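You operate a simulated robot arm through the tools that you are given. There is no shell and no other tool. Be economical: measure what you need, move in short steps, check, and stop when the job is done.

You run a simulated robot arm. Do the job below in one go: nothing can be reset, and whatever is moved stays where it is left.

TASK
Check mesh squares 1 and 2 with the step gauge and stand the matching tag before each.
Fine: one step through means 40, two 50, three 60; gauge back in its stand, no tag before square 3.

Only the result counts: the job must be done as asked and must still hold three seconds after the hand-in. Knocking over, shifting, dropping, spilling or breaking anything else fails it.

THE ROBOT
A 6-joint arm with a two-finger parallel gripper, fixed in place. Base frame: the origin is at the foot of the arm, x ahead of it, y to its left, z up; the work surface is at about z = 0. Units: mm, rad, N and s.
With the tool pointing down near the work surface it reaches from about 140 to 580 mm from the base axis. Its first joint turns from -1.152 to 1.152 rad. Payload 2.1 kg.
Tool frame: the origin (TCP) lies between the finger pads and is the grasp point; the fingertips stand 30 mm ahead of it; z points along the fingers, y is the line along which they close. Largest opening 94 mm; finger width 28, thickness 10; the body of the gripper, 50 by 96 mm, starts 55 mm behind the TCP.
Orientation is that of the tool frame in the base frame, as a unit quaternion [x, y, z, w]. With the fingers straight down and closing along the base's y, the tool's x points along the base's -x, its y along +y and its z along -z.

THE INTERFACE
- The arm moves only by the tool nudge_tool. Its argument "series" is a list of rows, each a list of 7 numbers: the shift along the tool's x, y, z in units of 500 mm (1.0 is 500 mm), then the turn, a rotation vector about the tool's x, y, z in units of 60 degrees (1.0 is 60 degrees), then the opening in per cent of the stroke, from 0 (shut) to 100 (fully open). In form: [[x, y, z, wx, wy, wz, gripper], ...]. A call has 1 to 20 rows; each row is the pose to reach, as a shift and turn from the pose commanded when the call began, along the tool's axes at that moment. A call with a number of a shift or a turn outside -1 to 1 is refused whole. Rows are played at 5 a second. More than 50 mm and 0.15 rad between two rows, or a gripper value outside its range, and nothing of the call is played. A pose out of reach is approached as far as the arm can. The call stops where the force on the tool passes 80 N (or 10 N more than at its start, if that is more) or the arm is blocked; 0.2 s more then pass. Each finger travels about 72 mm/s and halts on what it meets, pressing with about 28 N; the grip force reading is that of the motor and also rises with nothing between the fingers. The clock runs only during rows and for 0.2 s after the last one: add rows that repeat a pose to give the fingers time. The reply holds the time, the measured pose of the TCP, the force on the tool along the base axes, the opening and the grip force, in the units named above and with some noise, with the torque about the TCP (base axes, N m) and any sound that the robot's microphone picked up, and new pictures: "pictures" is both (left out), scene, wrist or none.
- Cameras (640 x 400 px; columns grow to the right, rows downward): "scene" is fixed at [45.8, -364.1, 491.4]; the picture's right is [0.85, -0.52, 0.00], its down [-0.27, -0.44, -0.86] and it looks along [0.45, 0.73, -0.51] (base axes); focal length 300 px, centre (320, 200). "wrist" rides on the gripper at [76, 14, -103] in the tool frame; the picture's right is [-0.18, 0.98, 0.00], its down [-0.75, -0.14, -0.64] and it looks along [-0.63, -0.12, 0.77] (tool axes); focal length 243 px, centre (320, 200). There is no depth. A picture from a camera that has moved, and an enlarged one, comes with that camera's place and axes in the base frame and with its lens.
- zoom(camera, box): a new picture of the part [left, top, right, bottom] of that camera's present view, enlarged. It takes no simulated time.
- close_job(): hands the job in; it is judged then, once.

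Work in short steps. Places have to be worked out from the pictures, the camera data and where the tool is seen: move nearer, look again, correct. Check each grasp and each placing, and mend what went wrong. You have 120 turns and 200 pictures in all, those below and enlarged ones among them. Open the gripper and draw the arm clear of the work before you hand the job in, unless the task says otherwise; then end with one line.

The tools are called after ">>>" by a JSON object that holds its "fn" and its "kwargs". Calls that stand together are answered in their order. nudge_tool: Moves the arm, as the interface text tells. Its arguments: {"type":"object","properties":{"series":{"type":"array","items":{"type":"array","items":{"type":"number"}}},"pictures":{"type":"string","enum":["both","scene","wrist","none"]}},"required":["series"]} The other tools are called the same way: zoom (camera, box) takes an enlarged picture of a part of a camera's view; close_job () hands the job in.

At the start:

```text
t: 0.0
position: [328.2, -107.4, 330.9]
ee_rot: [0.0, 1.0, 0.0, 0.001]
ft_force: [-0.6, -0.8, 0.2]
wrist_torque: [0.02, -0.03, 0.0]
opening: 94.0
grasp_force: 0.1
```

scene: 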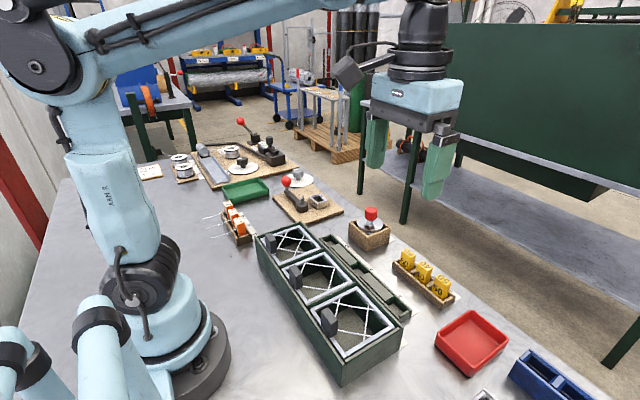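
wrist: 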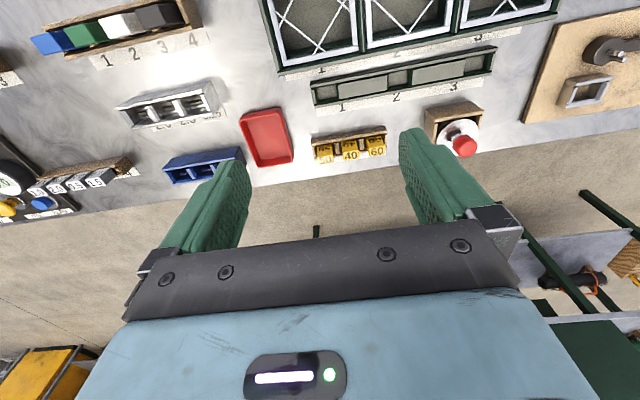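

The pictures show a box with three mesh squares, a rail with places 1-3, yellow tags in a rack, and a red-knobbed thing that may be the gauge. I zoom in to identify them.

>>> {"fn": "zoom", "kwargs": {"camera": "scene", "box": [240, 190, 480, 390]}}

>>> {"fn": "zoom", "kwargs": {"camera": "wrist", "box": [240, 0, 560, 200]}}

>>> {"fn": "zoom", "kwargs": {"camera": "scene", "box": [160, 110, 400, 260]}}

```text
2.00 times, centred on (360, 290) of scene
camera zoom: at [45.8, -364.1, 491.4], right [0.85, -0.52, 0.0], down [-0.27, -0.44, -0.86], along [0.45, 0.73, -0.51], focal length 600 px, centre (240, 20)
```

zoom: 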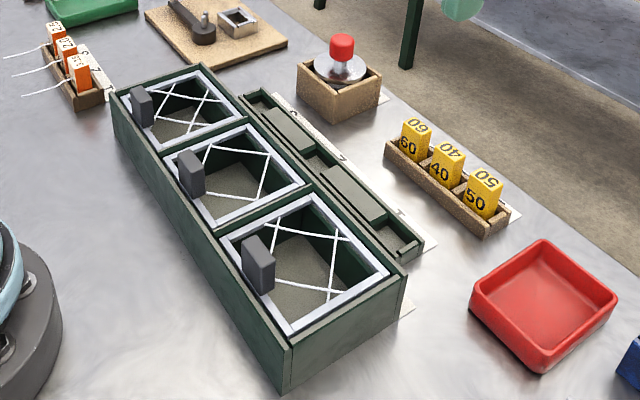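

```text
2.00 times, centred on (400, 100) of wrist
camera zoom: at [252.2, -93.1, 433.8], right [0.18, 0.98, 0.0], down [0.75, -0.14, 0.64], along [0.63, -0.12, -0.77], focal length 485 px, centre (160, 400)
```

zoom: 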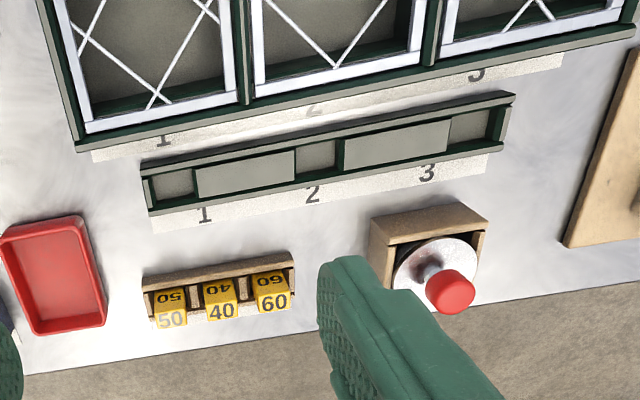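

```text
2.67 times, centred on (280, 185) of scene
camera zoom: at [45.8, -364.1, 491.4], right [0.85, -0.52, 0.0], down [-0.27, -0.44, -0.86], along [0.45, 0.73, -0.51], focal length 800 px, centre (427, 240)
```

zoom: 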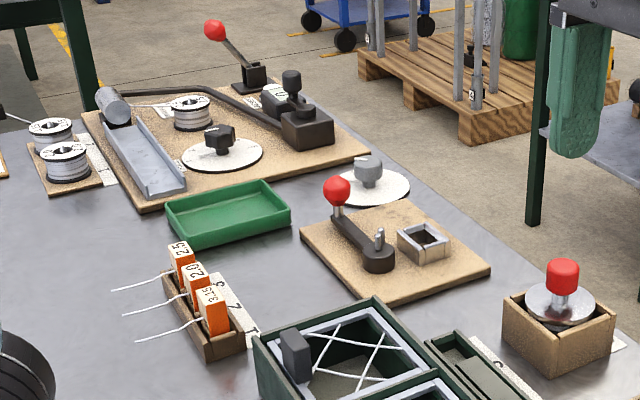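

Square 1 is near (250,-125), square 3 near (258,103), the gauge (red knob) near (495,116) and the tags near (480,-80). I draw the arm back to look at the mesh from above.

>>> {"fn": "nudge_tool", "kwargs": {"series": [[0.064, 0.044, 0, 0, 0, 0, 100], [0.128, 0.088, 0, 0, 0, 0, 100], [0.192, 0.131, 0, 0, 0, 0, 100], [0.256, 0.175, 0, 0, 0, 0, 100], [0.256, 0.175, 0, 0, 0, 0, 100]]}}

```text
t: 1.2
position: [200.6, -20.9, 328.7]
ee_rot: [0.0, 1.0, 0.0, 0.002]
ft_force: [0.9, 0.2, 0.7]
wrist_torque: [0.0, 0.0, 0.0]
opening: 94.3
grasp_force: 0.1
camera wrist: at [123.9, -5.8, 433.6], right [0.18, 0.98, 0.0], down [0.75, -0.14, 0.64], along [0.63, -0.12, -0.77], focal length 243 px, centre (320, 200)
```

scene: 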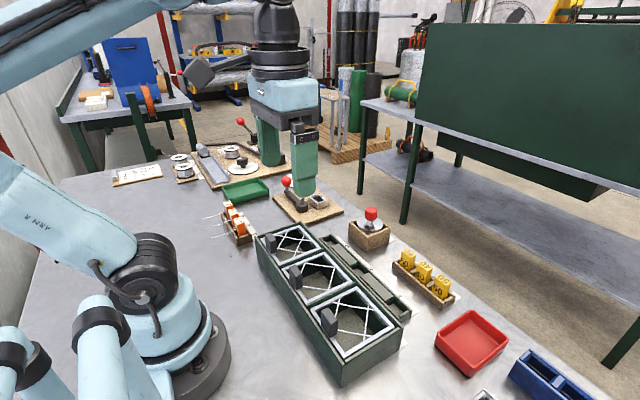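
wrist: 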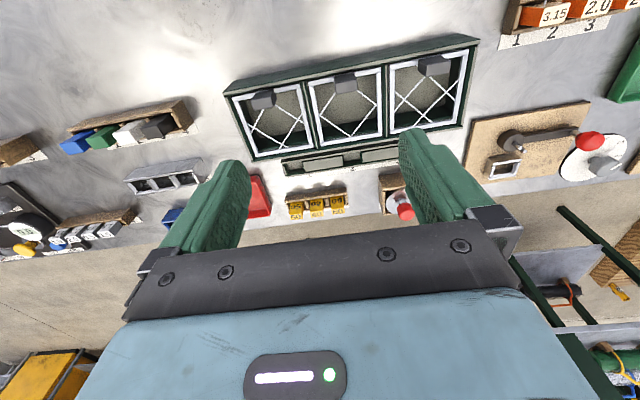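

The whole rig is in view now. I enlarge the mesh squares and the stands.

>>> {"fn": "zoom", "kwargs": {"camera": "wrist", "box": [210, 30, 490, 205]}}

>>> {"fn": "zoom", "kwargs": {"camera": "scene", "box": [330, 195, 470, 320]}}

```text
2.29 times, centred on (350, 118) of wrist
camera zoom: at [123.9, -5.8, 433.6], right [0.18, 0.98, 0.0], down [0.75, -0.14, 0.64], along [0.63, -0.12, -0.77], focal length 555 px, centre (251, 389)
```

zoom: 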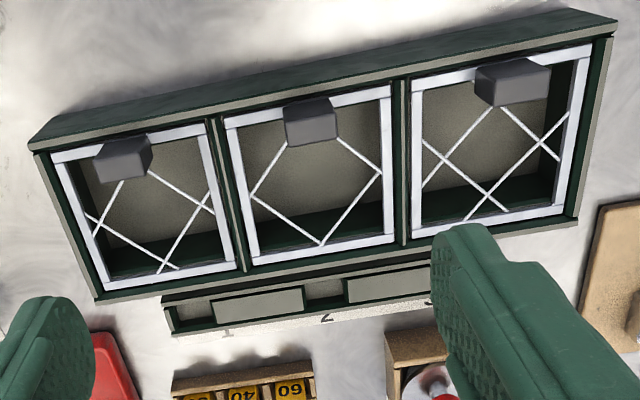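

```text
3.20 times, centred on (400, 258) of scene
camera zoom: at [45.8, -364.1, 491.4], right [0.85, -0.52, 0.0], down [-0.27, -0.44, -0.86], along [0.45, 0.73, -0.51], focal length 960 px, centre (64, 16)
```

zoom: 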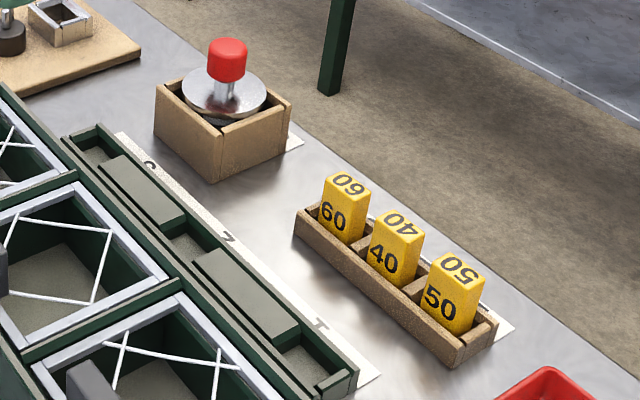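

Mesh diagonals measure roughly 77 mm (square 1) and 89 mm (square 2), but I'll check with the gauge. I move toward the gauge in its stand for a closer look.

>>> {"fn": "nudge_tool", "kwargs": {"series": [[-0.066, 0.046, 0.043, 0, 0, 0, 100], [-0.133, 0.091, 0.086, 0, 0, 0, 100], [-0.199, 0.137, 0.129, 0, 0, 0, 100], [-0.265, 0.183, 0.172, 0, 0, 0, 100], [-0.332, 0.228, 0.215, 0, 0, 0, 100], [-0.398, 0.274, 0.258, 0, 0, 0, 100], [-0.398, 0.274, 0.258, 0, 0, 0, 100]]}}

```text
t: 2.8
position: [400.1, 117.8, 200.4]
ee_rot: [0.0, 1.0, 0.0, 0.0]
ft_force: [0.1, 0.2, -0.3]
wrist_torque: [0.0, -0.02, -0.02]
opening: 93.9
grasp_force: 0.0
camera wrist: at [323.3, 132.2, 304.0], right [0.18, 0.98, 0.0], down [0.75, -0.14, 0.64], along [0.63, -0.12, -0.77], focal length 243 px, centre (320, 200)
```

scene: 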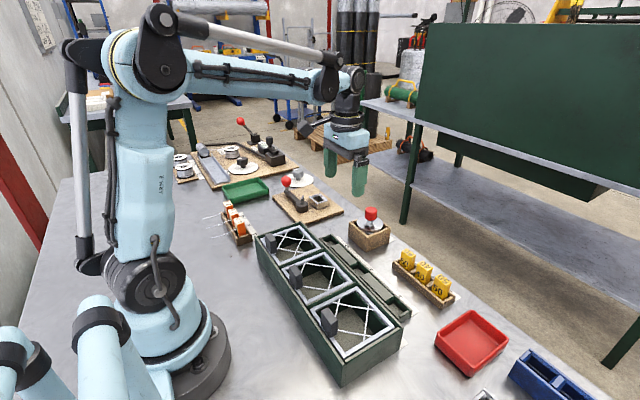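
wrist: 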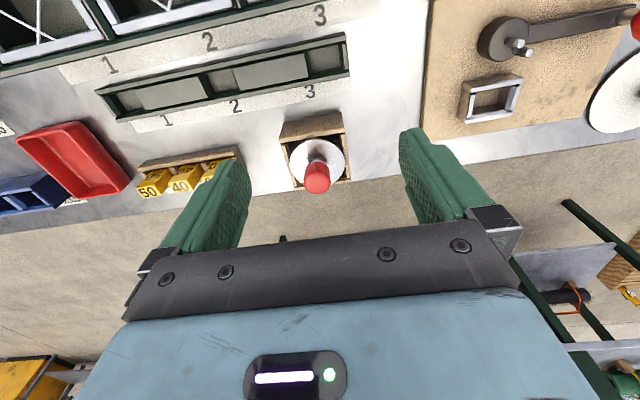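

Triangulated, the knob is at about (475,101,83). I hover above it to refine.

>>> {"fn": "nudge_tool", "kwargs": {"series": [[-0.075, -0.016, 0.0, 0, 0, 0, 100], [-0.15, -0.032, 0.05, 0, 0, 0, 60], [-0.15, -0.032, 0.09, 0, 0, 0, 60], [-0.15, -0.032, 0.09, 0, 0, 0, 60]]}}

>>> {"fn": "zoom", "kwargs": {"camera": "wrist", "box": [220, 60, 420, 220]}}

>>> {"fn": "zoom", "kwargs": {"camera": "scene", "box": [320, 140, 440, 260]}}

```text
t: 3.8
position: [474.9, 101.2, 156.3]
ee_rot: [0.001, 1.0, 0.0, 0.001]
ft_force: [-0.2, 0.4, 0.6]
wrist_torque: [-0.03, 0.01, -0.03]
opening: 56.7
grasp_force: 0.0
camera wrist: at [398.7, 115.8, 259.3], right [0.18, 0.98, 0.0], down [0.75, -0.14, 0.64], along [0.63, -0.12, -0.77], focal length 243 px, centre (320, 200)
```

scene: 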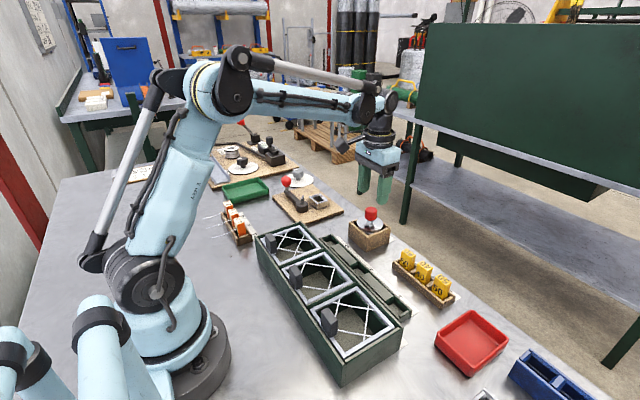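
wrist: 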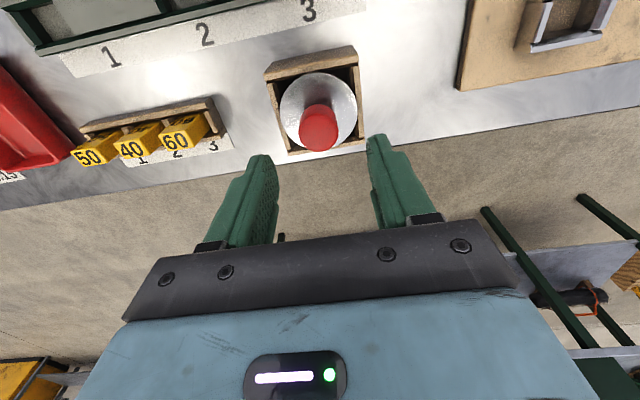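

```text
2.50 times, centred on (320, 140) of wrist
camera zoom: at [398.7, 115.8, 259.3], right [0.18, 0.98, 0.0], down [0.75, -0.14, 0.64], along [0.63, -0.12, -0.77], focal length 606 px, centre (320, 350)
```

zoom: 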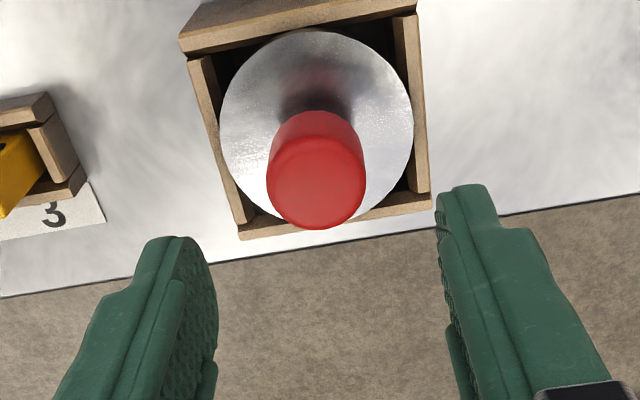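

```text
3.33 times, centred on (380, 200) of scene
camera zoom: at [45.8, -364.1, 491.4], right [0.85, -0.52, 0.0], down [-0.27, -0.44, -0.86], along [0.45, 0.73, -0.51], focal length 1000 px, centre (120, 200)
```

zoom: 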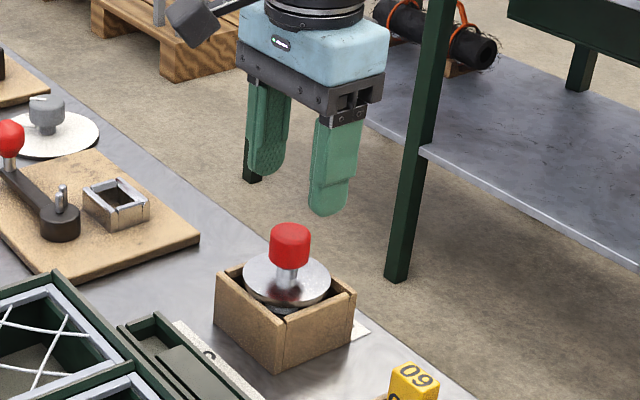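

Knob centre is (473,100), top at z≈93, disc at z≈51. I descend to TCP z≈87 and close on the knob.

>>> {"fn": "nudge_tool", "kwargs": {"series": [[0.003, -0.002, 0.07, 0, 0, 0, 60], [0.003, -0.002, 0.12, 0, 0, 0, 60], [0.003, -0.002, 0.139, 0, 0, 0, 60], [0.003, -0.002, 0.139, 0, 0, 0, 60]]}}

>>> {"fn": "zoom", "kwargs": {"camera": "scene", "box": [320, 160, 420, 260]}}

```text
t: 4.8
position: [473.4, 100.9, 87.0]
ee_rot: [0.0, 1.0, 0.0, 0.001]
ft_force: [0.2, -0.2, 0.5]
wrist_torque: [0.01, -0.03, -0.01]
opening: 56.4
grasp_force: 0.0
camera wrist: at [397.3, 114.9, 190.0], right [0.18, 0.98, 0.0], down [0.75, -0.14, 0.64], along [0.63, -0.12, -0.77], focal length 243 px, centre (320, 200)
```

scene: 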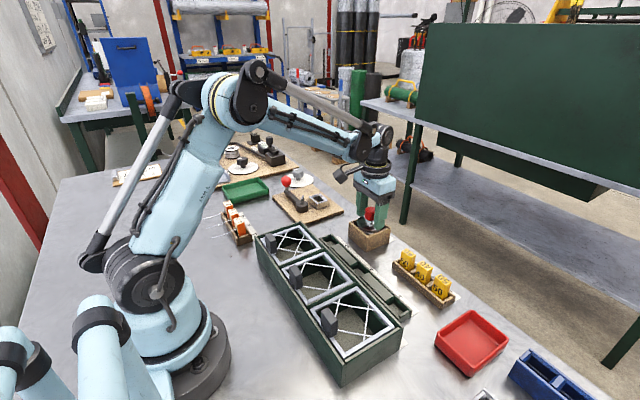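
wrist: 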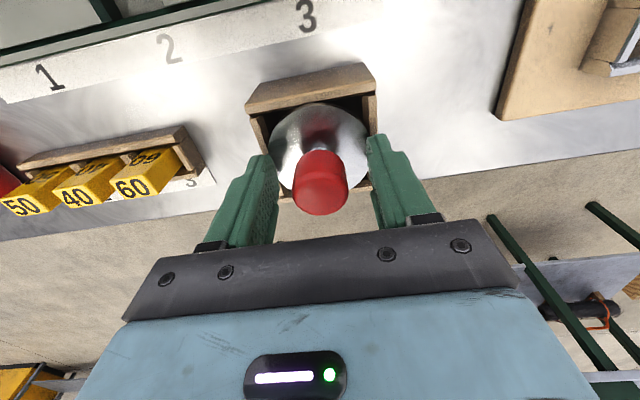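

```text
4.00 times, centred on (370, 210) of scene
camera zoom: at [45.8, -364.1, 491.4], right [0.85, -0.52, 0.0], down [-0.27, -0.44, -0.86], along [0.45, 0.73, -0.51], focal length 1200 px, centre (120, 160)
```

zoom: 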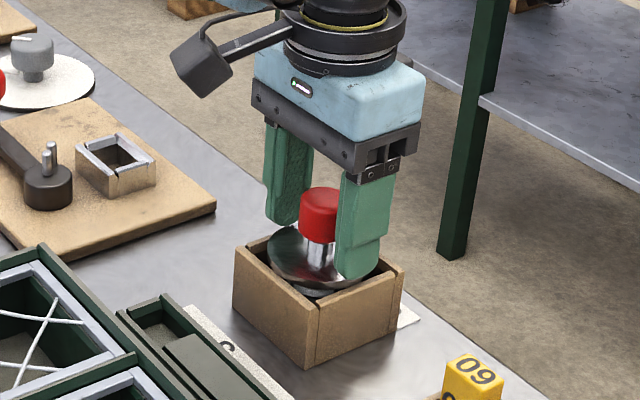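

The fingers straddle the knob and clear the disc. I close and check the grip.

>>> {"fn": "nudge_tool", "kwargs": {"series": [[0, 0, 0, 0, 0, 0, 30], [0, 0, 0, 0, 0, 0, 10], [0, 0, 0, 0, 0, 0, 10], [0, 0, 0, 0, 0, 0, 10]]}}

```text
t: 5.8
position: [473.3, 100.7, 87.4]
ee_rot: [0.0, 1.0, 0.0, 0.001]
ft_force: [-0.3, 0.1, 0.8]
wrist_torque: [-0.02, 0.05, -0.01]
opening: 28.9
grasp_force: 28.0
camera wrist: at [397.3, 115.0, 190.2], right [0.18, 0.98, 0.0], down [0.75, -0.14, 0.64], along [0.63, -0.12, -0.77], focal length 243 px, centre (320, 200)
```

scene: 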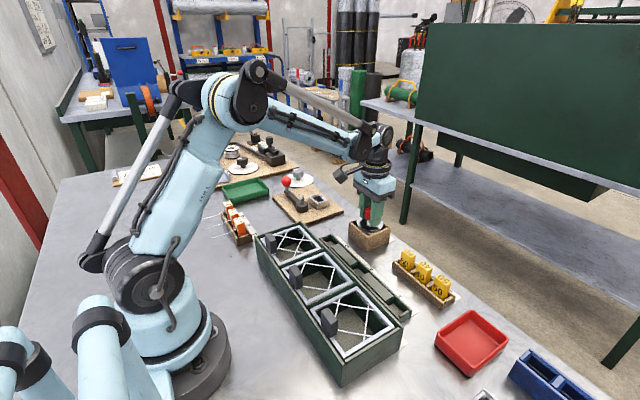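
wrist: 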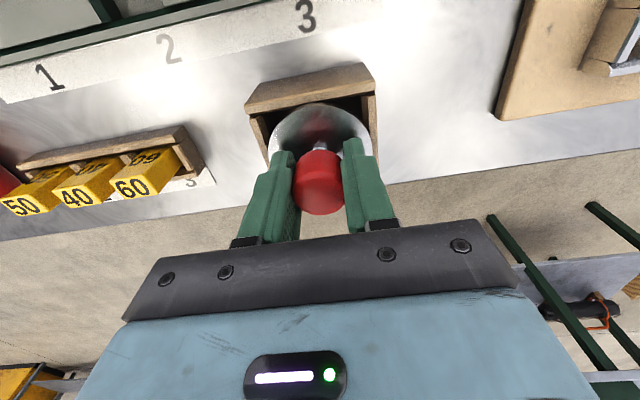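

Gripped at 28.9 mm. I lift straight up ~100 mm and look at the gauge's steps.

>>> {"fn": "nudge_tool", "kwargs": {"series": [[0, 0, -0.02, 0, 0, 0, 10], [0, 0, -0.06, 0, 0, 0, 10], [0, 0, -0.12, 0, 0, 0, 10], [0, 0, -0.2, 0, 0, 0, 10], [0, 0, -0.2, 0, 0, 0, 10]], "pictures": "wrist"}}

>>> {"fn": "zoom", "kwargs": {"camera": "scene", "box": [320, 130, 440, 250]}}

```text
t: 7.0
position: [473.6, 99.5, 189.0]
ee_rot: [0.0, 1.0, 0.0, 0.0]
ft_force: [-0.2, 0.6, -3.1]
wrist_torque: [-0.01, 0.04, -0.01]
opening: 29.0
grasp_force: 27.9
camera wrist: at [397.9, 114.5, 291.8], right [0.18, 0.98, 0.0], down [0.75, -0.14, 0.64], along [0.63, -0.12, -0.77], focal length 243 px, centre (320, 200)
```

wrist: 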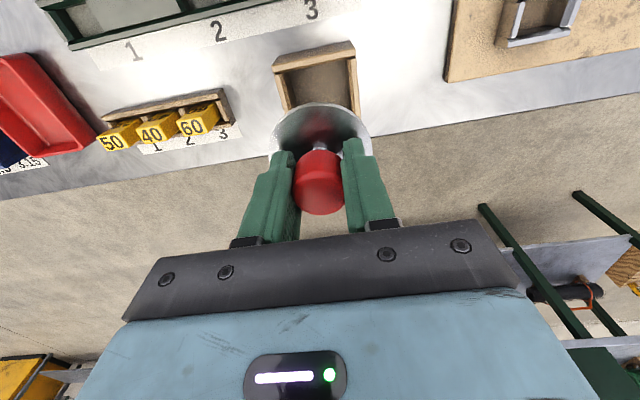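

```text
3.33 times, centred on (380, 190) of scene
camera zoom: at [45.8, -364.1, 491.4], right [0.85, -0.52, 0.0], down [-0.27, -0.44, -0.86], along [0.45, 0.73, -0.51], focal length 1000 px, centre (120, 233)
```

zoom: 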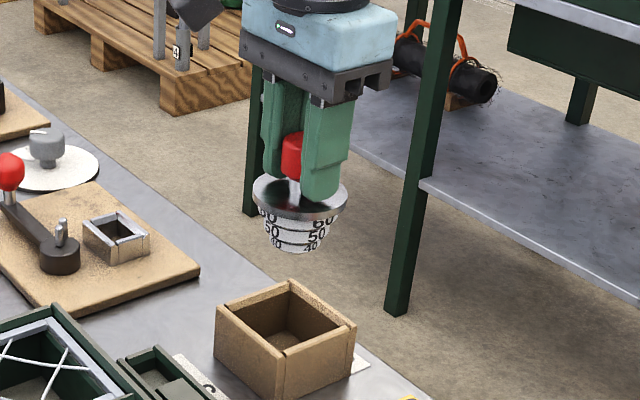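

>>> {"fn": "zoom", "kwargs": {"camera": "scene", "box": [345, 170, 405, 230]}}

```text
6.67 times, centred on (375, 200) of scene
camera zoom: at [45.8, -364.1, 491.4], right [0.85, -0.52, 0.0], down [-0.27, -0.44, -0.86], along [0.45, 0.73, -0.51], focal length 2000 px, centre (-47, 200)
```

zoom: 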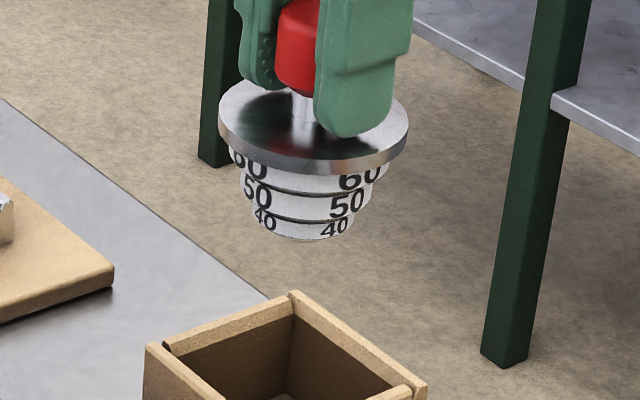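

The gauge is round with steps marked 40/50/60 (~12 mm high each) and a wider flange. I look closely at mesh squares 1 and 2 and the grey blocks before approaching.

>>> {"fn": "zoom", "kwargs": {"camera": "scene", "box": [310, 280, 410, 370]}}

>>> {"fn": "zoom", "kwargs": {"camera": "scene", "box": [280, 240, 360, 310]}}

```text
4.44 times, centred on (360, 325) of scene
camera zoom: at [45.8, -364.1, 491.4], right [0.85, -0.52, 0.0], down [-0.27, -0.44, -0.86], along [0.45, 0.73, -0.51], focal length 1333 px, centre (142, -356)
```

zoom: 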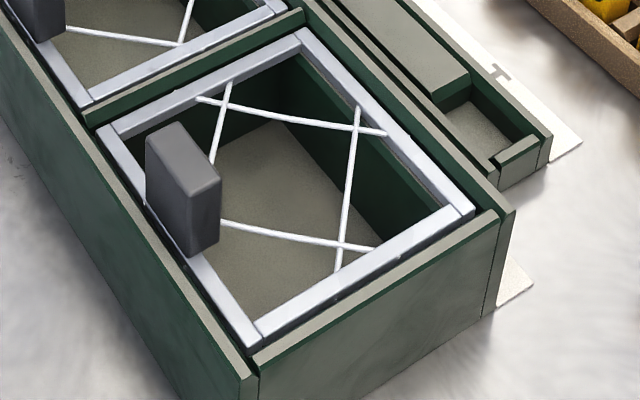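

```text
5.71 times, centred on (320, 275) of scene
camera zoom: at [45.8, -364.1, 491.4], right [0.85, -0.52, 0.0], down [-0.27, -0.44, -0.86], along [0.45, 0.73, -0.51], focal length 1714 px, centre (320, -229)
```

zoom: 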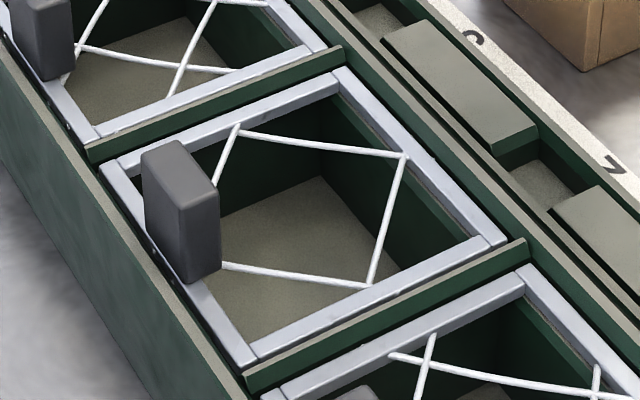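

Mesh 1 centre ≈ (265,-105), string plane z≈55, mesh 2 centre ≈ (265,11). I check how the gauge sits relative to the TCP.

>>> {"fn": "zoom", "kwargs": {"camera": "wrist", "box": [250, 90, 390, 220]}}

```text
3.08 times, centred on (320, 155) of wrist
camera zoom: at [397.9, 114.5, 291.8], right [0.18, 0.98, 0.0], down [0.75, -0.14, 0.64], along [0.63, -0.12, -0.77], focal length 746 px, centre (320, 338)
```

zoom: 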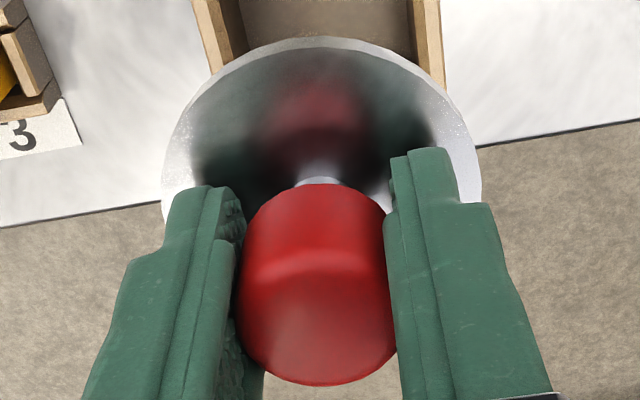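

The gauge is centred on the TCP within about 1 mm. I carry it toward square 1, stopping short so the wrist camera can see the mesh.

>>> {"fn": "nudge_tool", "kwargs": {"series": [[0.053, -0.068, -0.02, 0, 0, 0, 10], [0.106, -0.136, -0.02, 0, 0, 0, 10], [0.159, -0.205, -0.02, 0, 0, 0, 10], [0.211, -0.273, -0.02, 0, 0, 0, 10], [0.264, -0.341, -0.02, 0, 0, 0, 10], [0.317, -0.409, -0.02, 0, 0, 0, 10], [0.317, -0.409, -0.02, 0, 0, 0, 10]]}}

>>> {"fn": "zoom", "kwargs": {"camera": "wrist", "box": [220, 0, 420, 140]}}

```text
t: 8.6
position: [313.7, -104.8, 194.5]
ee_rot: [0.001, 1.0, -0.001, 0.002]
ft_force: [-0.4, 0.2, -3.2]
wrist_torque: [0.0, 0.03, 0.0]
opening: 29.1
grasp_force: 28.0
camera wrist: at [237.7, -90.3, 300.0], right [0.18, 0.98, 0.0], down [0.75, -0.14, 0.64], along [0.63, -0.12, -0.77], focal length 243 px, centre (320, 200)
```

scene: 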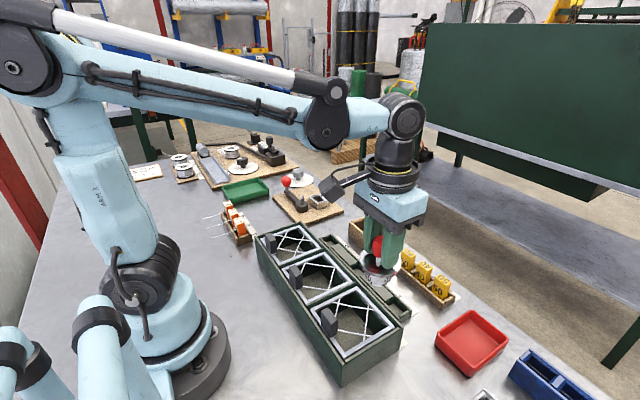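
wrist: 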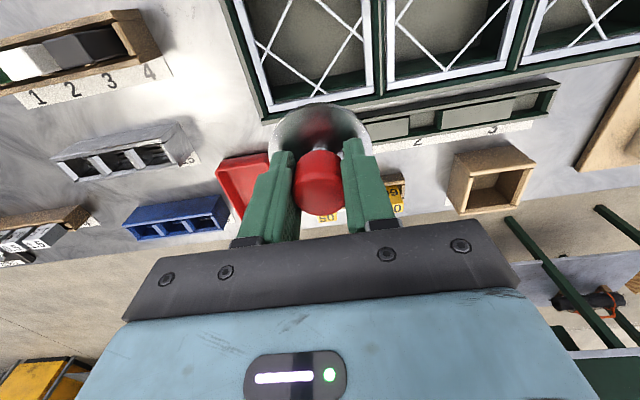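

```text
2.86 times, centred on (320, 70) of wrist
camera zoom: at [237.7, -90.3, 300.0], right [0.18, 0.98, 0.0], down [0.75, -0.14, 0.64], along [0.63, -0.12, -0.77], focal length 693 px, centre (320, 571)
```

zoom: 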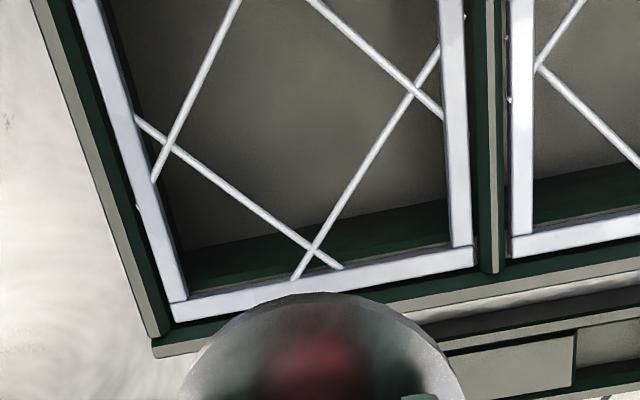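

Closer view gives mesh 1 centre at (265,-105). I move over it and lower until the smallest step is just above the strings.

>>> {"fn": "nudge_tool", "kwargs": {"series": [[0.05, 0, 0, 0, 0, 0, 10], [0.097, 0, 0.0, 0, 0, 0, 10], [0.097, 0, 0.05, 0, 0, 0, 10], [0.097, 0, 0.099, 0, 0, 0, 10], [0.097, 0, 0.099, 0, 0, 0, 10]]}}

>>> {"fn": "zoom", "kwargs": {"camera": "scene", "box": [300, 250, 420, 370]}}

>>> {"fn": "zoom", "kwargs": {"camera": "wrist", "box": [220, 40, 420, 200]}}

```text
t: 9.8
position: [266.5, -103.9, 147.0]
ee_rot: [0.0, 1.0, 0.0, 0.001]
ft_force: [0.9, 0.3, -2.1]
wrist_torque: [0.01, 0.01, -0.01]
opening: 28.9
grasp_force: 28.2
camera wrist: at [189.5, -89.6, 250.1], right [0.18, 0.98, 0.0], down [0.75, -0.14, 0.64], along [0.63, -0.12, -0.77], focal length 243 px, centre (320, 200)
```

scene: 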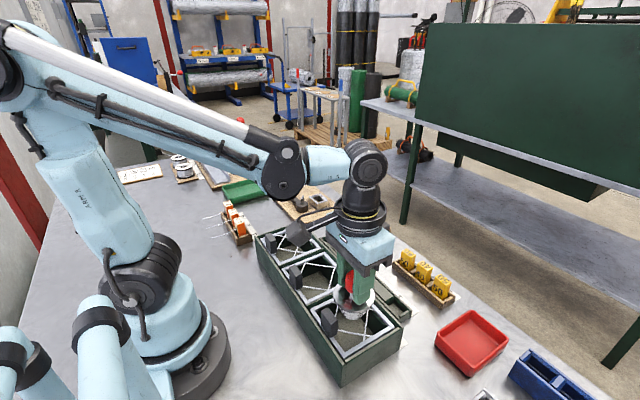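
wrist: 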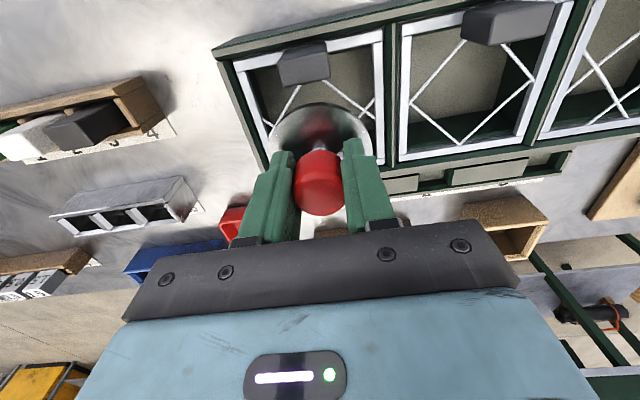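

```text
3.33 times, centred on (360, 310) of scene
camera zoom: at [45.8, -364.1, 491.4], right [0.85, -0.52, 0.0], down [-0.27, -0.44, -0.86], along [0.45, 0.73, -0.51], focal length 1000 px, centre (187, -167)
```

zoom: 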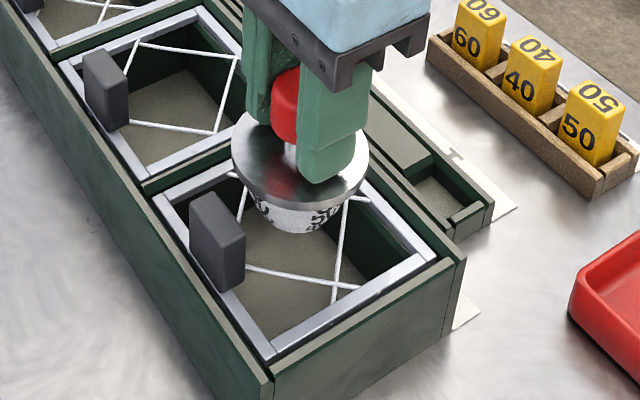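

```text
2.50 times, centred on (320, 120) of wrist
camera zoom: at [189.5, -89.6, 250.1], right [0.18, 0.98, 0.0], down [0.75, -0.14, 0.64], along [0.63, -0.12, -0.77], focal length 606 px, centre (320, 400)
```

zoom: 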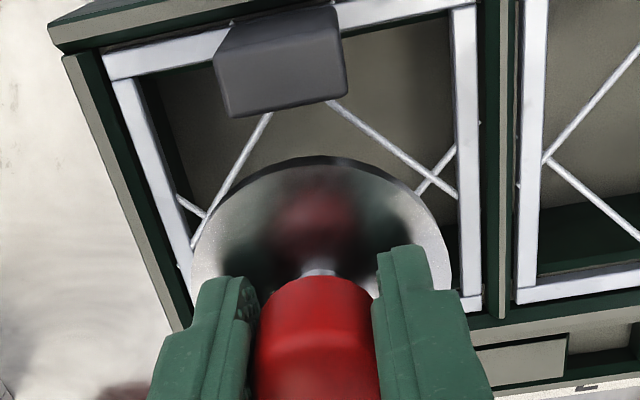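

The gauge hangs over the mesh; grey block front is at x≈228, flange edge at 231–232, so I centre at (265.7,-105) and lower gently in small steps.

>>> {"fn": "nudge_tool", "kwargs": {"series": [[0.0015, -0.002, 0.01, 0, 0, 0, 10], [0.0015, -0.002, 0.02, 0, 0, 0, 10], [0.0015, -0.002, 0.03, 0, 0, 0, 10], [0.0015, -0.002, 0.036, 0, 0, 0, 10], [0.0015, -0.002, 0.042, 0, 0, 0, 10], [0.0015, -0.002, 0.042, 0, 0, 0, 10]], "pictures": "none"}}

>>> {"fn": "zoom", "kwargs": {"camera": "scene", "box": [300, 260, 400, 360]}}

```text
t: 11.2
position: [266.1, -105.7, 127.1]
ee_rot: [0.0, 1.0, 0.0, 0.002]
ft_force: [-0.6, -0.3, -2.2]
wrist_torque: [-0.01, 0.02, 0.02]
opening: 29.1
grasp_force: 28.4
```

```text
4.00 times, centred on (350, 310) of scene
camera zoom: at [45.8, -364.1, 491.4], right [0.85, -0.52, 0.0], down [-0.27, -0.44, -0.86], along [0.45, 0.73, -0.51], focal length 1200 px, centre (200, -240)
```

zoom: 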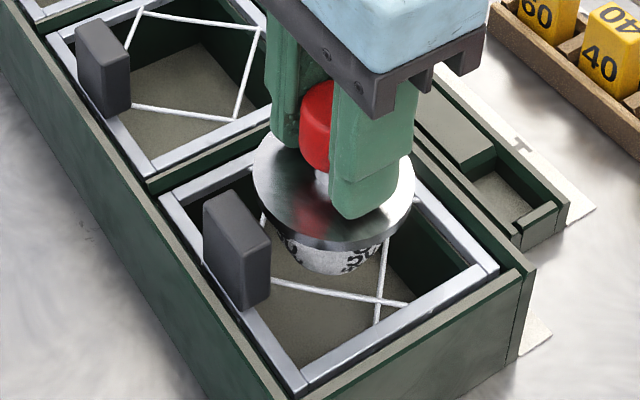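

No contact yet. Continue down in 2 mm rows to TCP z≈113.

>>> {"fn": "nudge_tool", "kwargs": {"series": [[0.0005, 0.001, 0.005, 0, 0, 0, 10], [0.0005, 0.001, 0.01, 0, 0, 0, 10], [0.0005, 0.001, 0.015, 0, 0, 0, 10], [0.0005, 0.001, 0.02, 0, 0, 0, 10], [0.0005, 0.001, 0.024, 0, 0, 0, 10], [0.0005, 0.001, 0.028, 0, 0, 0, 10], [0.0005, 0.001, 0.028, 0, 0, 0, 10]], "pictures": "none"}}

>>> {"fn": "zoom", "kwargs": {"camera": "scene", "box": [300, 260, 400, 360]}}

```text
t: 12.8
position: [265.5, -105.9, 112.4]
ee_rot: [0.0, 1.0, 0.0, 0.001]
ft_force: [-0.9, 0.7, -2.2]
wrist_torque: [-0.01, 0.02, 0.01]
opening: 29.1
grasp_force: 28.4
```

```text
4.00 times, centred on (350, 310) of scene
camera zoom: at [45.8, -364.1, 491.4], right [0.85, -0.52, 0.0], down [-0.27, -0.44, -0.86], along [0.45, 0.73, -0.51], focal length 1200 px, centre (200, -240)
```

zoom: 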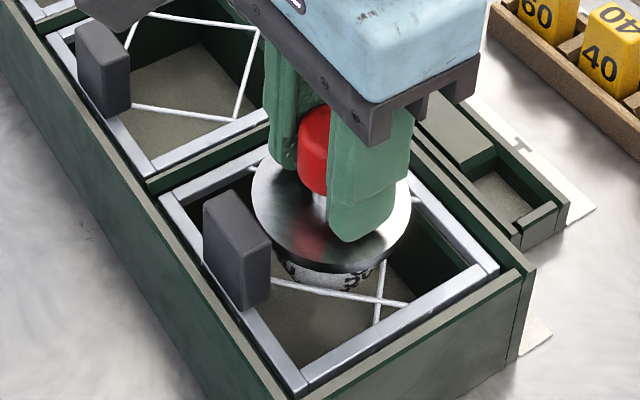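

Still no resistance; step 2 should be entering the mesh plane. Continue in 1 mm rows.

>>> {"fn": "nudge_tool", "kwargs": {"series": [[0, 0.001, 0.002, 0, 0, 0, 10], [0, 0.001, 0.004, 0, 0, 0, 10], [0, 0.001, 0.006, 0, 0, 0, 10], [0, 0.001, 0.008, 0, 0, 0, 10], [0, 0.001, 0.01, 0, 0, 0, 10], [0, 0.001, 0.012, 0, 0, 0, 10], [0, 0.001, 0.012, 0, 0, 0, 10]], "pictures": "none"}}

>>> {"fn": "zoom", "kwargs": {"camera": "scene", "box": [310, 270, 390, 350]}}

```text
t: 14.4
position: [265.1, -105.7, 107.5]
ee_rot: [0.0, 1.0, 0.0, -0.001]
ft_force: [-11.2, -2.0, 32.6]
wrist_torque: [-0.04, -0.09, 0.0]
opening: 29.3
grasp_force: 27.7
```

```text
5.00 times, centred on (350, 310) of scene
camera zoom: at [45.7, -364.1, 491.5], right [0.85, -0.52, 0.0], down [-0.27, -0.44, -0.86], along [0.45, 0.73, -0.51], focal length 1500 px, centre (170, -350)
```

zoom: 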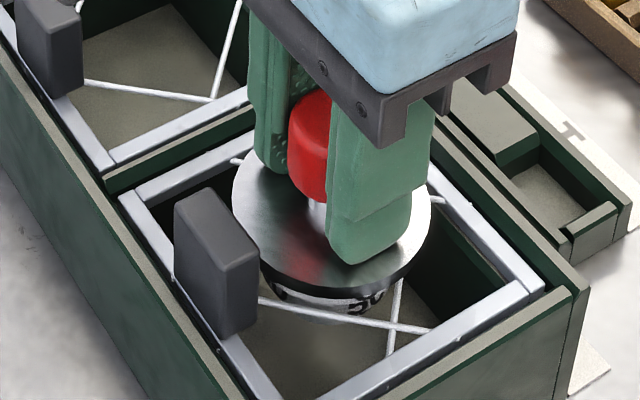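

Contact: +35 N at TCP z≈108, which fits the 60 step's shoulder sitting on the strings. I check closely.

>>> {"fn": "zoom", "kwargs": {"camera": "scene", "box": [340, 310, 380, 340]}}

```text
13.33 times, centred on (360, 325) of scene
camera zoom: at [45.7, -364.1, 491.5], right [0.85, -0.52, 0.0], down [-0.27, -0.44, -0.86], along [0.45, 0.73, -0.51], focal length 3999 px, centre (-213, -1467)
```

zoom: 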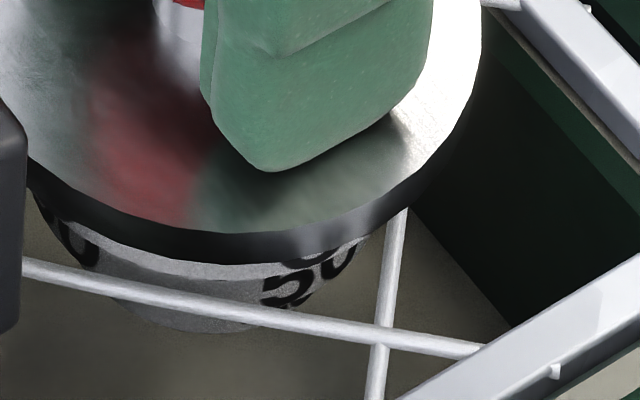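

Strings pushed the gauge toward -x, and the picture is ambiguous as to whether step 2 or step 3 is resting on them. I lift 8 mm, shift 1.5 mm toward -x and retry.

>>> {"fn": "nudge_tool", "kwargs": {"series": [[0, 0, -0.008, 0, 0, 0, 10], [0, 0, -0.016, 0, 0, 0, 10], [0.003, 0.001, -0.016, 0, 0, 0, 10], [0.003, 0.001, -0.016, 0, 0, 0, 10]], "pictures": "none"}}

>>> {"fn": "zoom", "kwargs": {"camera": "scene", "box": [330, 300, 390, 340]}}

>>> {"fn": "zoom", "kwargs": {"camera": "wrist", "box": [220, 40, 420, 200]}}

```text
t: 15.4
position: [263.7, -104.3, 113.3]
ee_rot: [0.0, 1.0, 0.001, 0.002]
ft_force: [0.5, -0.4, -3.9]
wrist_torque: [-0.01, 0.0, 0.02]
opening: 29.1
grasp_force: 28.7
```

```text
10.00 times, centred on (360, 320) of scene
camera zoom: at [45.8, -364.1, 491.4], right [0.85, -0.52, 0.0], down [-0.27, -0.44, -0.86], along [0.45, 0.73, -0.51], focal length 2999 px, centre (-80, -1000)
```

zoom: 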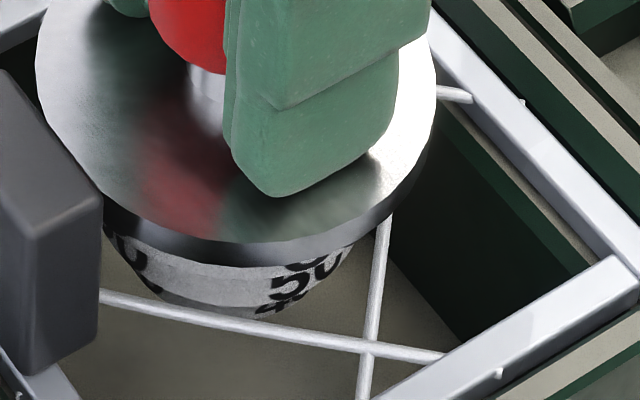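

```text
2.50 times, centred on (320, 120) of wrist
camera zoom: at [187.3, -89.4, 217.5], right [0.18, 0.98, 0.0], down [0.75, -0.14, 0.64], along [0.63, -0.12, -0.77], focal length 606 px, centre (320, 400)
```

zoom: 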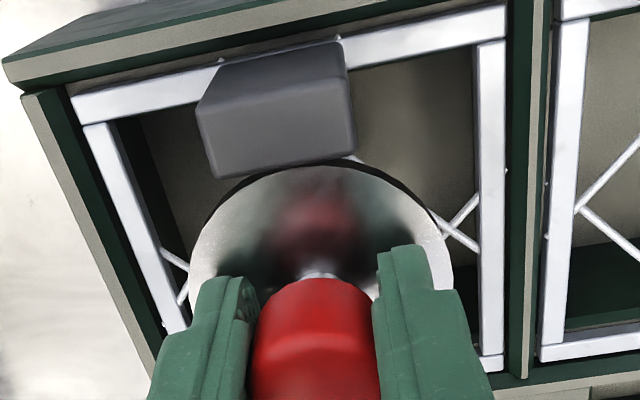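

Re-measuring from this view: gauge bottom is only ~5 mm below the strings here, so the earlier contact was the 50 step's shoulder – maybe just misaligned. I descend again here.

>>> {"fn": "nudge_tool", "kwargs": {"series": [[0, -0.001, 0.005, 0, 0, 0, 10], [0, -0.001, 0.008, 0, 0, 0, 10], [0, -0.001, 0.01, 0, 0, 0, 10], [0, -0.001, 0.012, 0, 0, 0, 10], [0, -0.001, 0.012, 0, 0, 0, 10]], "pictures": "none"}}

```text
t: 16.6
position: [264.3, -104.5, 108.1]
ee_rot: [0.0, 1.0, 0.001, 0.0]
ft_force: [-0.1, 0.4, -2.7]
wrist_torque: [0.01, -0.02, 0.02]
opening: 29.1
grasp_force: 27.9
```

No contact this time at 108. I keep going 1 mm at a time.

>>> {"fn": "nudge_tool", "kwargs": {"series": [[0, 0, 0.002, 0, 0, 0, 10], [0, 0, 0.004, 0, 0, 0, 10], [0, 0, 0.006, 0, 0, 0, 10], [0, 0, 0.006, 0, 0, 0, 10]], "pictures": "none"}}

```text
t: 17.6
position: [264.9, -104.8, 105.9]
ee_rot: [0.0, 1.0, 0.0, 0.002]
ft_force: [5.8, 5.2, 39.2]
wrist_torque: [0.11, 0.03, 0.03]
opening: 29.1
grasp_force: 27.7
```

Contact again at ~106 with lateral force reversed. I look at which step sits on the strings.

>>> {"fn": "zoom", "kwargs": {"camera": "scene", "box": [330, 300, 390, 340]}}

>>> {"fn": "zoom", "kwargs": {"camera": "wrist", "box": [220, 40, 420, 200]}}

```text
10.00 times, centred on (360, 320) of scene
camera zoom: at [45.7, -364.1, 491.5], right [0.85, -0.52, 0.0], down [-0.27, -0.44, -0.86], along [0.45, 0.73, -0.51], focal length 2999 px, centre (-80, -1000)
```

zoom: 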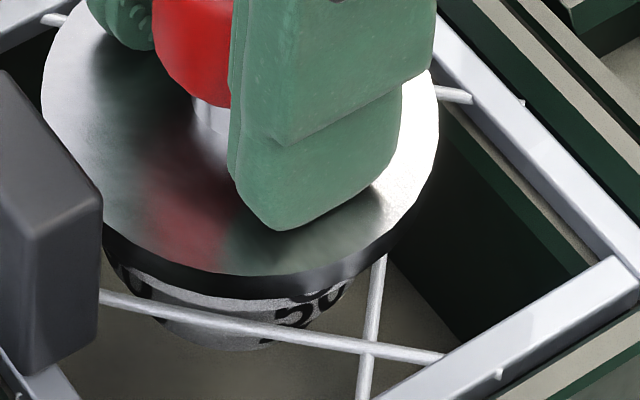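

```text
2.50 times, centred on (320, 120) of wrist
camera zoom: at [188.1, -90.1, 209.3], right [0.18, 0.98, 0.0], down [0.75, -0.14, 0.64], along [0.63, -0.12, -0.77], focal length 606 px, centre (320, 400)
```

zoom: 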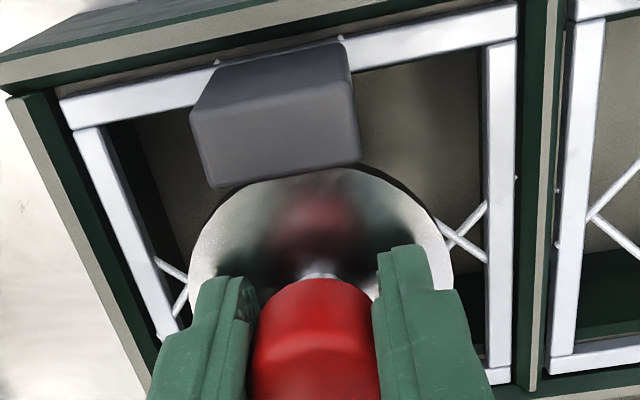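

The picture is still ambiguous, so I use a lateral feel test: lift 3 mm, shift +x 2.5 mm. If the 50 step is inside the mesh the strings will resist soon.

>>> {"fn": "nudge_tool", "kwargs": {"series": [[0, 0, -0.004, 0, 0, 0, 10], [0, 0, -0.007, 0, 0, 0, 10], [-0.002, 0, -0.007, 0, 0, 0, 10], [-0.005, 0, -0.007, 0, 0, 0, 10], [-0.005, 0, -0.007, 0, 0, 0, 10]], "pictures": "none"}}

```text
t: 18.8
position: [266.2, -104.1, 108.5]
ee_rot: [0.0, 1.0, 0.001, 0.001]
ft_force: [-1.0, 0.6, -2.5]
wrist_torque: [0.0, 0.05, 0.0]
opening: 29.3
grasp_force: 28.1
```

>>> {"fn": "nudge_tool", "kwargs": {"series": [[-0.002, 0, 0, 0, 0, 0, 10], [-0.004, 0, 0, 0, 0, 0, 10], [-0.006, 0, 0, 0, 0, 0, 10], [-0.006, 0, 0, 0, 0, 0, 10]], "pictures": "none"}}

```text
t: 19.8
position: [269.6, -104.2, 108.3]
ee_rot: [0.0, 1.0, 0.0, -0.001]
ft_force: [-10.2, -2.1, -0.1]
wrist_torque: [-0.12, 0.52, -0.02]
opening: 29.3
grasp_force: 27.9
```

Lateral contact ~10 N at 52 mm below the TCP appears ~5 mm off centre, suggesting the 50 step is inside. I check the other direction (y) for confirmation: back to centre, then 5 mm toward -y.

>>> {"fn": "nudge_tool", "kwargs": {"series": [[0.005, 0, 0, 0, 0, 0, 10], [0.009, -0.002, 0, 0, 0, 0, 10], [0.009, -0.006, 0, 0, 0, 0, 10], [0.009, -0.01, 0, 0, 0, 0, 10], [0.009, -0.012, 0, 0, 0, 0, 10], [0.009, -0.012, 0, 0, 0, 0, 10]], "pictures": "none"}}

```text
t: 21.2
position: [265.9, -110.0, 109.1]
ee_rot: [0.0, 1.0, 0.001, 0.0]
ft_force: [-0.9, 5.7, -1.7]
wrist_torque: [0.27, 0.04, -0.01]
opening: 29.2
grasp_force: 27.8
```

Contact at about 4.5 mm off centre in -y too, so free play is small. For a definitive check, I raise to TCP 125 (only the 40 step should be in the mesh if my height is right) and see if free play becomes ~11 mm.

>>> {"fn": "nudge_tool", "kwargs": {"series": [[0, 0.01, 0, 0, 0, 0, 10], [0, 0.01, -0.016, 0, 0, 0, 10], [0, 0.01, -0.032, 0, 0, 0, 10], [0, 0, -0.032, 0, 0, 0, 10], [0, -0.006, -0.032, 0, 0, 0, 10], [0, -0.006, -0.032, 0, 0, 0, 10]], "pictures": "none"}}

```text
t: 22.6
position: [266.3, -113.1, 126.7]
ee_rot: [-0.001, 1.0, 0.0, 0.0]
ft_force: [0.2, -0.3, -2.5]
wrist_torque: [-0.03, -0.02, 0.02]
opening: 29.0
grasp_force: 28.0
```

No contact at 8 mm off. I move 4 mm further -y in small rows, then lower 2 mm if still free.

>>> {"fn": "nudge_tool", "kwargs": {"series": [[0, -0.003, 0.002, 0, 0, 0, 10], [0, -0.006, 0.004, 0, 0, 0, 10], [0, -0.008, 0.004, 0, 0, 0, 10], [0, -0.01, 0.004, 0, 0, 0, 10], [0, -0.01, 0.004, 0, 0, 0, 10]], "pictures": "none"}}

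>>> {"fn": "zoom", "kwargs": {"camera": "scene", "box": [330, 300, 390, 340]}}

```text
t: 23.8
position: [265.3, -117.5, 123.1]
ee_rot: [0.0, 1.0, 0.001, 0.001]
ft_force: [-1.2, 12.0, 3.4]
wrist_torque: [0.65, 0.05, 0.03]
opening: 29.3
grasp_force: 28.4
```

```text
10.00 times, centred on (360, 320) of scene
camera zoom: at [45.8, -364.1, 491.4], right [0.85, -0.52, 0.0], down [-0.27, -0.44, -0.86], along [0.45, 0.73, -0.51], focal length 2999 px, centre (-80, -1000)
```

zoom: 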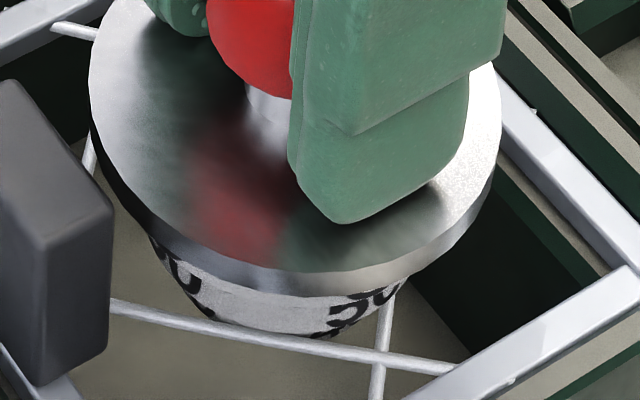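

Evidence is mixed. I lift the gauge well clear and bring it nearer to the scene camera to measure its steps exactly.

>>> {"fn": "nudge_tool", "kwargs": {"series": [[0, 0.012, -0.004, 0, 0, 0, 10], [0, 0.024, -0.05, 0, 0, 0, 10], [0, 0.024, -0.14, 0, 0, 0, 10], [0, 0.024, -0.23, 0, 0, 0, 10], [0, -0.03, -0.3, 0, 0, 0, 10], [0, -0.1, -0.36, 0, 0, 0, 10], [0, -0.1, -0.36, 0, 0, 0, 10]], "pictures": "scene"}}

```text
t: 25.4
position: [264.0, -170.5, 304.6]
ee_rot: [0.0, 1.0, -0.001, 0.001]
ft_force: [-0.3, -0.3, -3.6]
wrist_torque: [0.02, 0.0, 0.02]
opening: 29.1
grasp_force: 27.9
```

scene: 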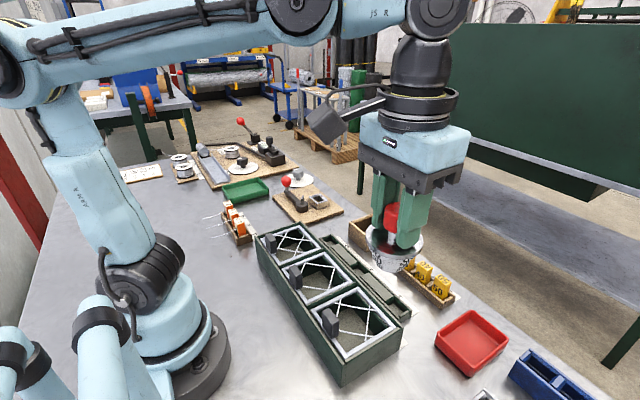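

>>> {"fn": "nudge_tool", "kwargs": {"series": [[0, 0, -0.09, 0, 0, 0, 10], [0, 0, -0.18, 0, 0, 0, 10], [0, 0, -0.27, 0, 0, 0, 10], [0, 0, -0.35, 0, 0, 0, 10], [0, 0, -0.35, 0, 0, 0, 10]], "pictures": "scene"}}

```text
t: 26.6
position: [259.6, -166.3, 467.3]
ee_rot: [0.0, 1.0, 0.001, 0.001]
ft_force: [0.2, -0.4, -2.3]
wrist_torque: [0.01, -0.02, 0.02]
opening: 29.3
grasp_force: 28.6
out of reach, approached as far as the arm can: row 4, 5
```

scene: 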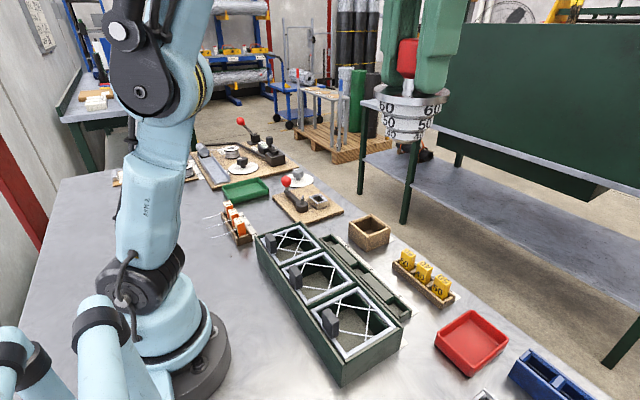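

The gauge is now close and almost side-on; I enlarge it.

>>> {"fn": "zoom", "kwargs": {"camera": "scene", "box": [360, 30, 470, 150]}}

```text
3.33 times, centred on (415, 90) of scene
camera zoom: at [45.8, -364.1, 491.4], right [0.85, -0.52, 0.0], down [-0.27, -0.44, -0.86], along [0.45, 0.73, -0.51], focal length 1000 px, centre (3, 567)
```

zoom: 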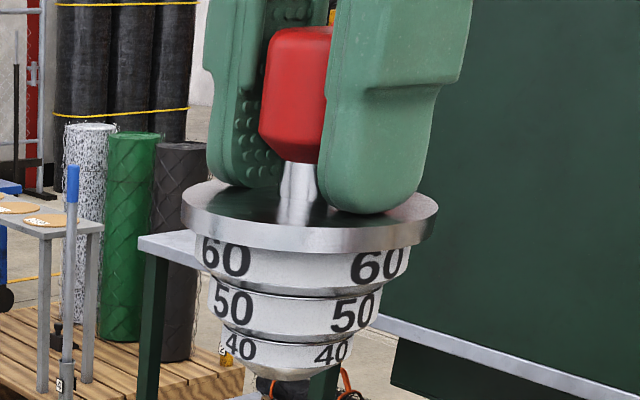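

The steps are tapered frusta; the 60 step's lower edge lies ~50 mm below the TCP, so the stop at TCP 107 (strings z≈56) was the 60 step: square 1 passes two steps = 50. Now I go to square 2, stopping short to view its mesh.

>>> {"fn": "nudge_tool", "kwargs": {"series": [[0, 0, 0.07, 0, 0, 0, 10], [-0.012, 0.045, 0.14, 0, 0, 0, 10], [-0.024, 0.09, 0.21, 0, 0, 0, 10], [-0.036, 0.135, 0.28, 0, 0, 0, 10], [-0.048, 0.18, 0.35, 0, 0, 0, 10], [-0.065, 0.23, 0.42, 0, 0, 0, 10], [-0.08, 0.285, 0.48, 0, 0, 0, 10], [-0.09, 0.33, 0.53, 0, 0, 0, 10], [-0.097, 0.362, 0.567, 0, 0, 0, 10], [-0.097, 0.362, 0.567, 0, 0, 0, 10]], "pictures": "none"}}

>>> {"fn": "zoom", "kwargs": {"camera": "wrist", "box": [220, 0, 420, 140]}}

```text
t: 28.8
position: [309.0, 15.7, 182.6]
ee_rot: [0.0, 1.0, 0.0, 0.001]
ft_force: [-0.5, 0.1, -3.5]
wrist_torque: [0.01, 0.01, -0.01]
opening: 29.0
grasp_force: 28.7
```

```text
2.86 times, centred on (320, 70) of wrist
camera zoom: at [232.9, 30.0, 286.3], right [0.18, 0.98, 0.0], down [0.75, -0.14, 0.64], along [0.63, -0.12, -0.77], focal length 693 px, centre (320, 571)
```

zoom: 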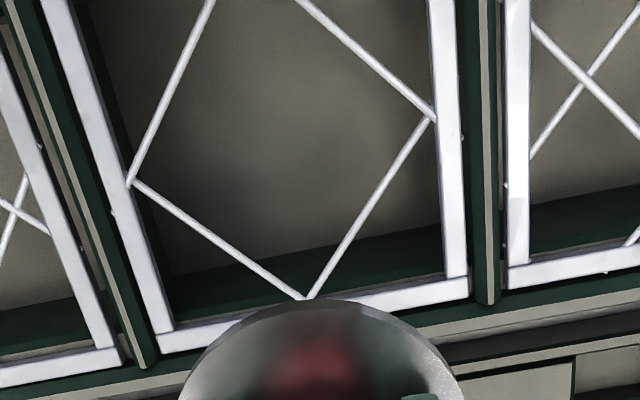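

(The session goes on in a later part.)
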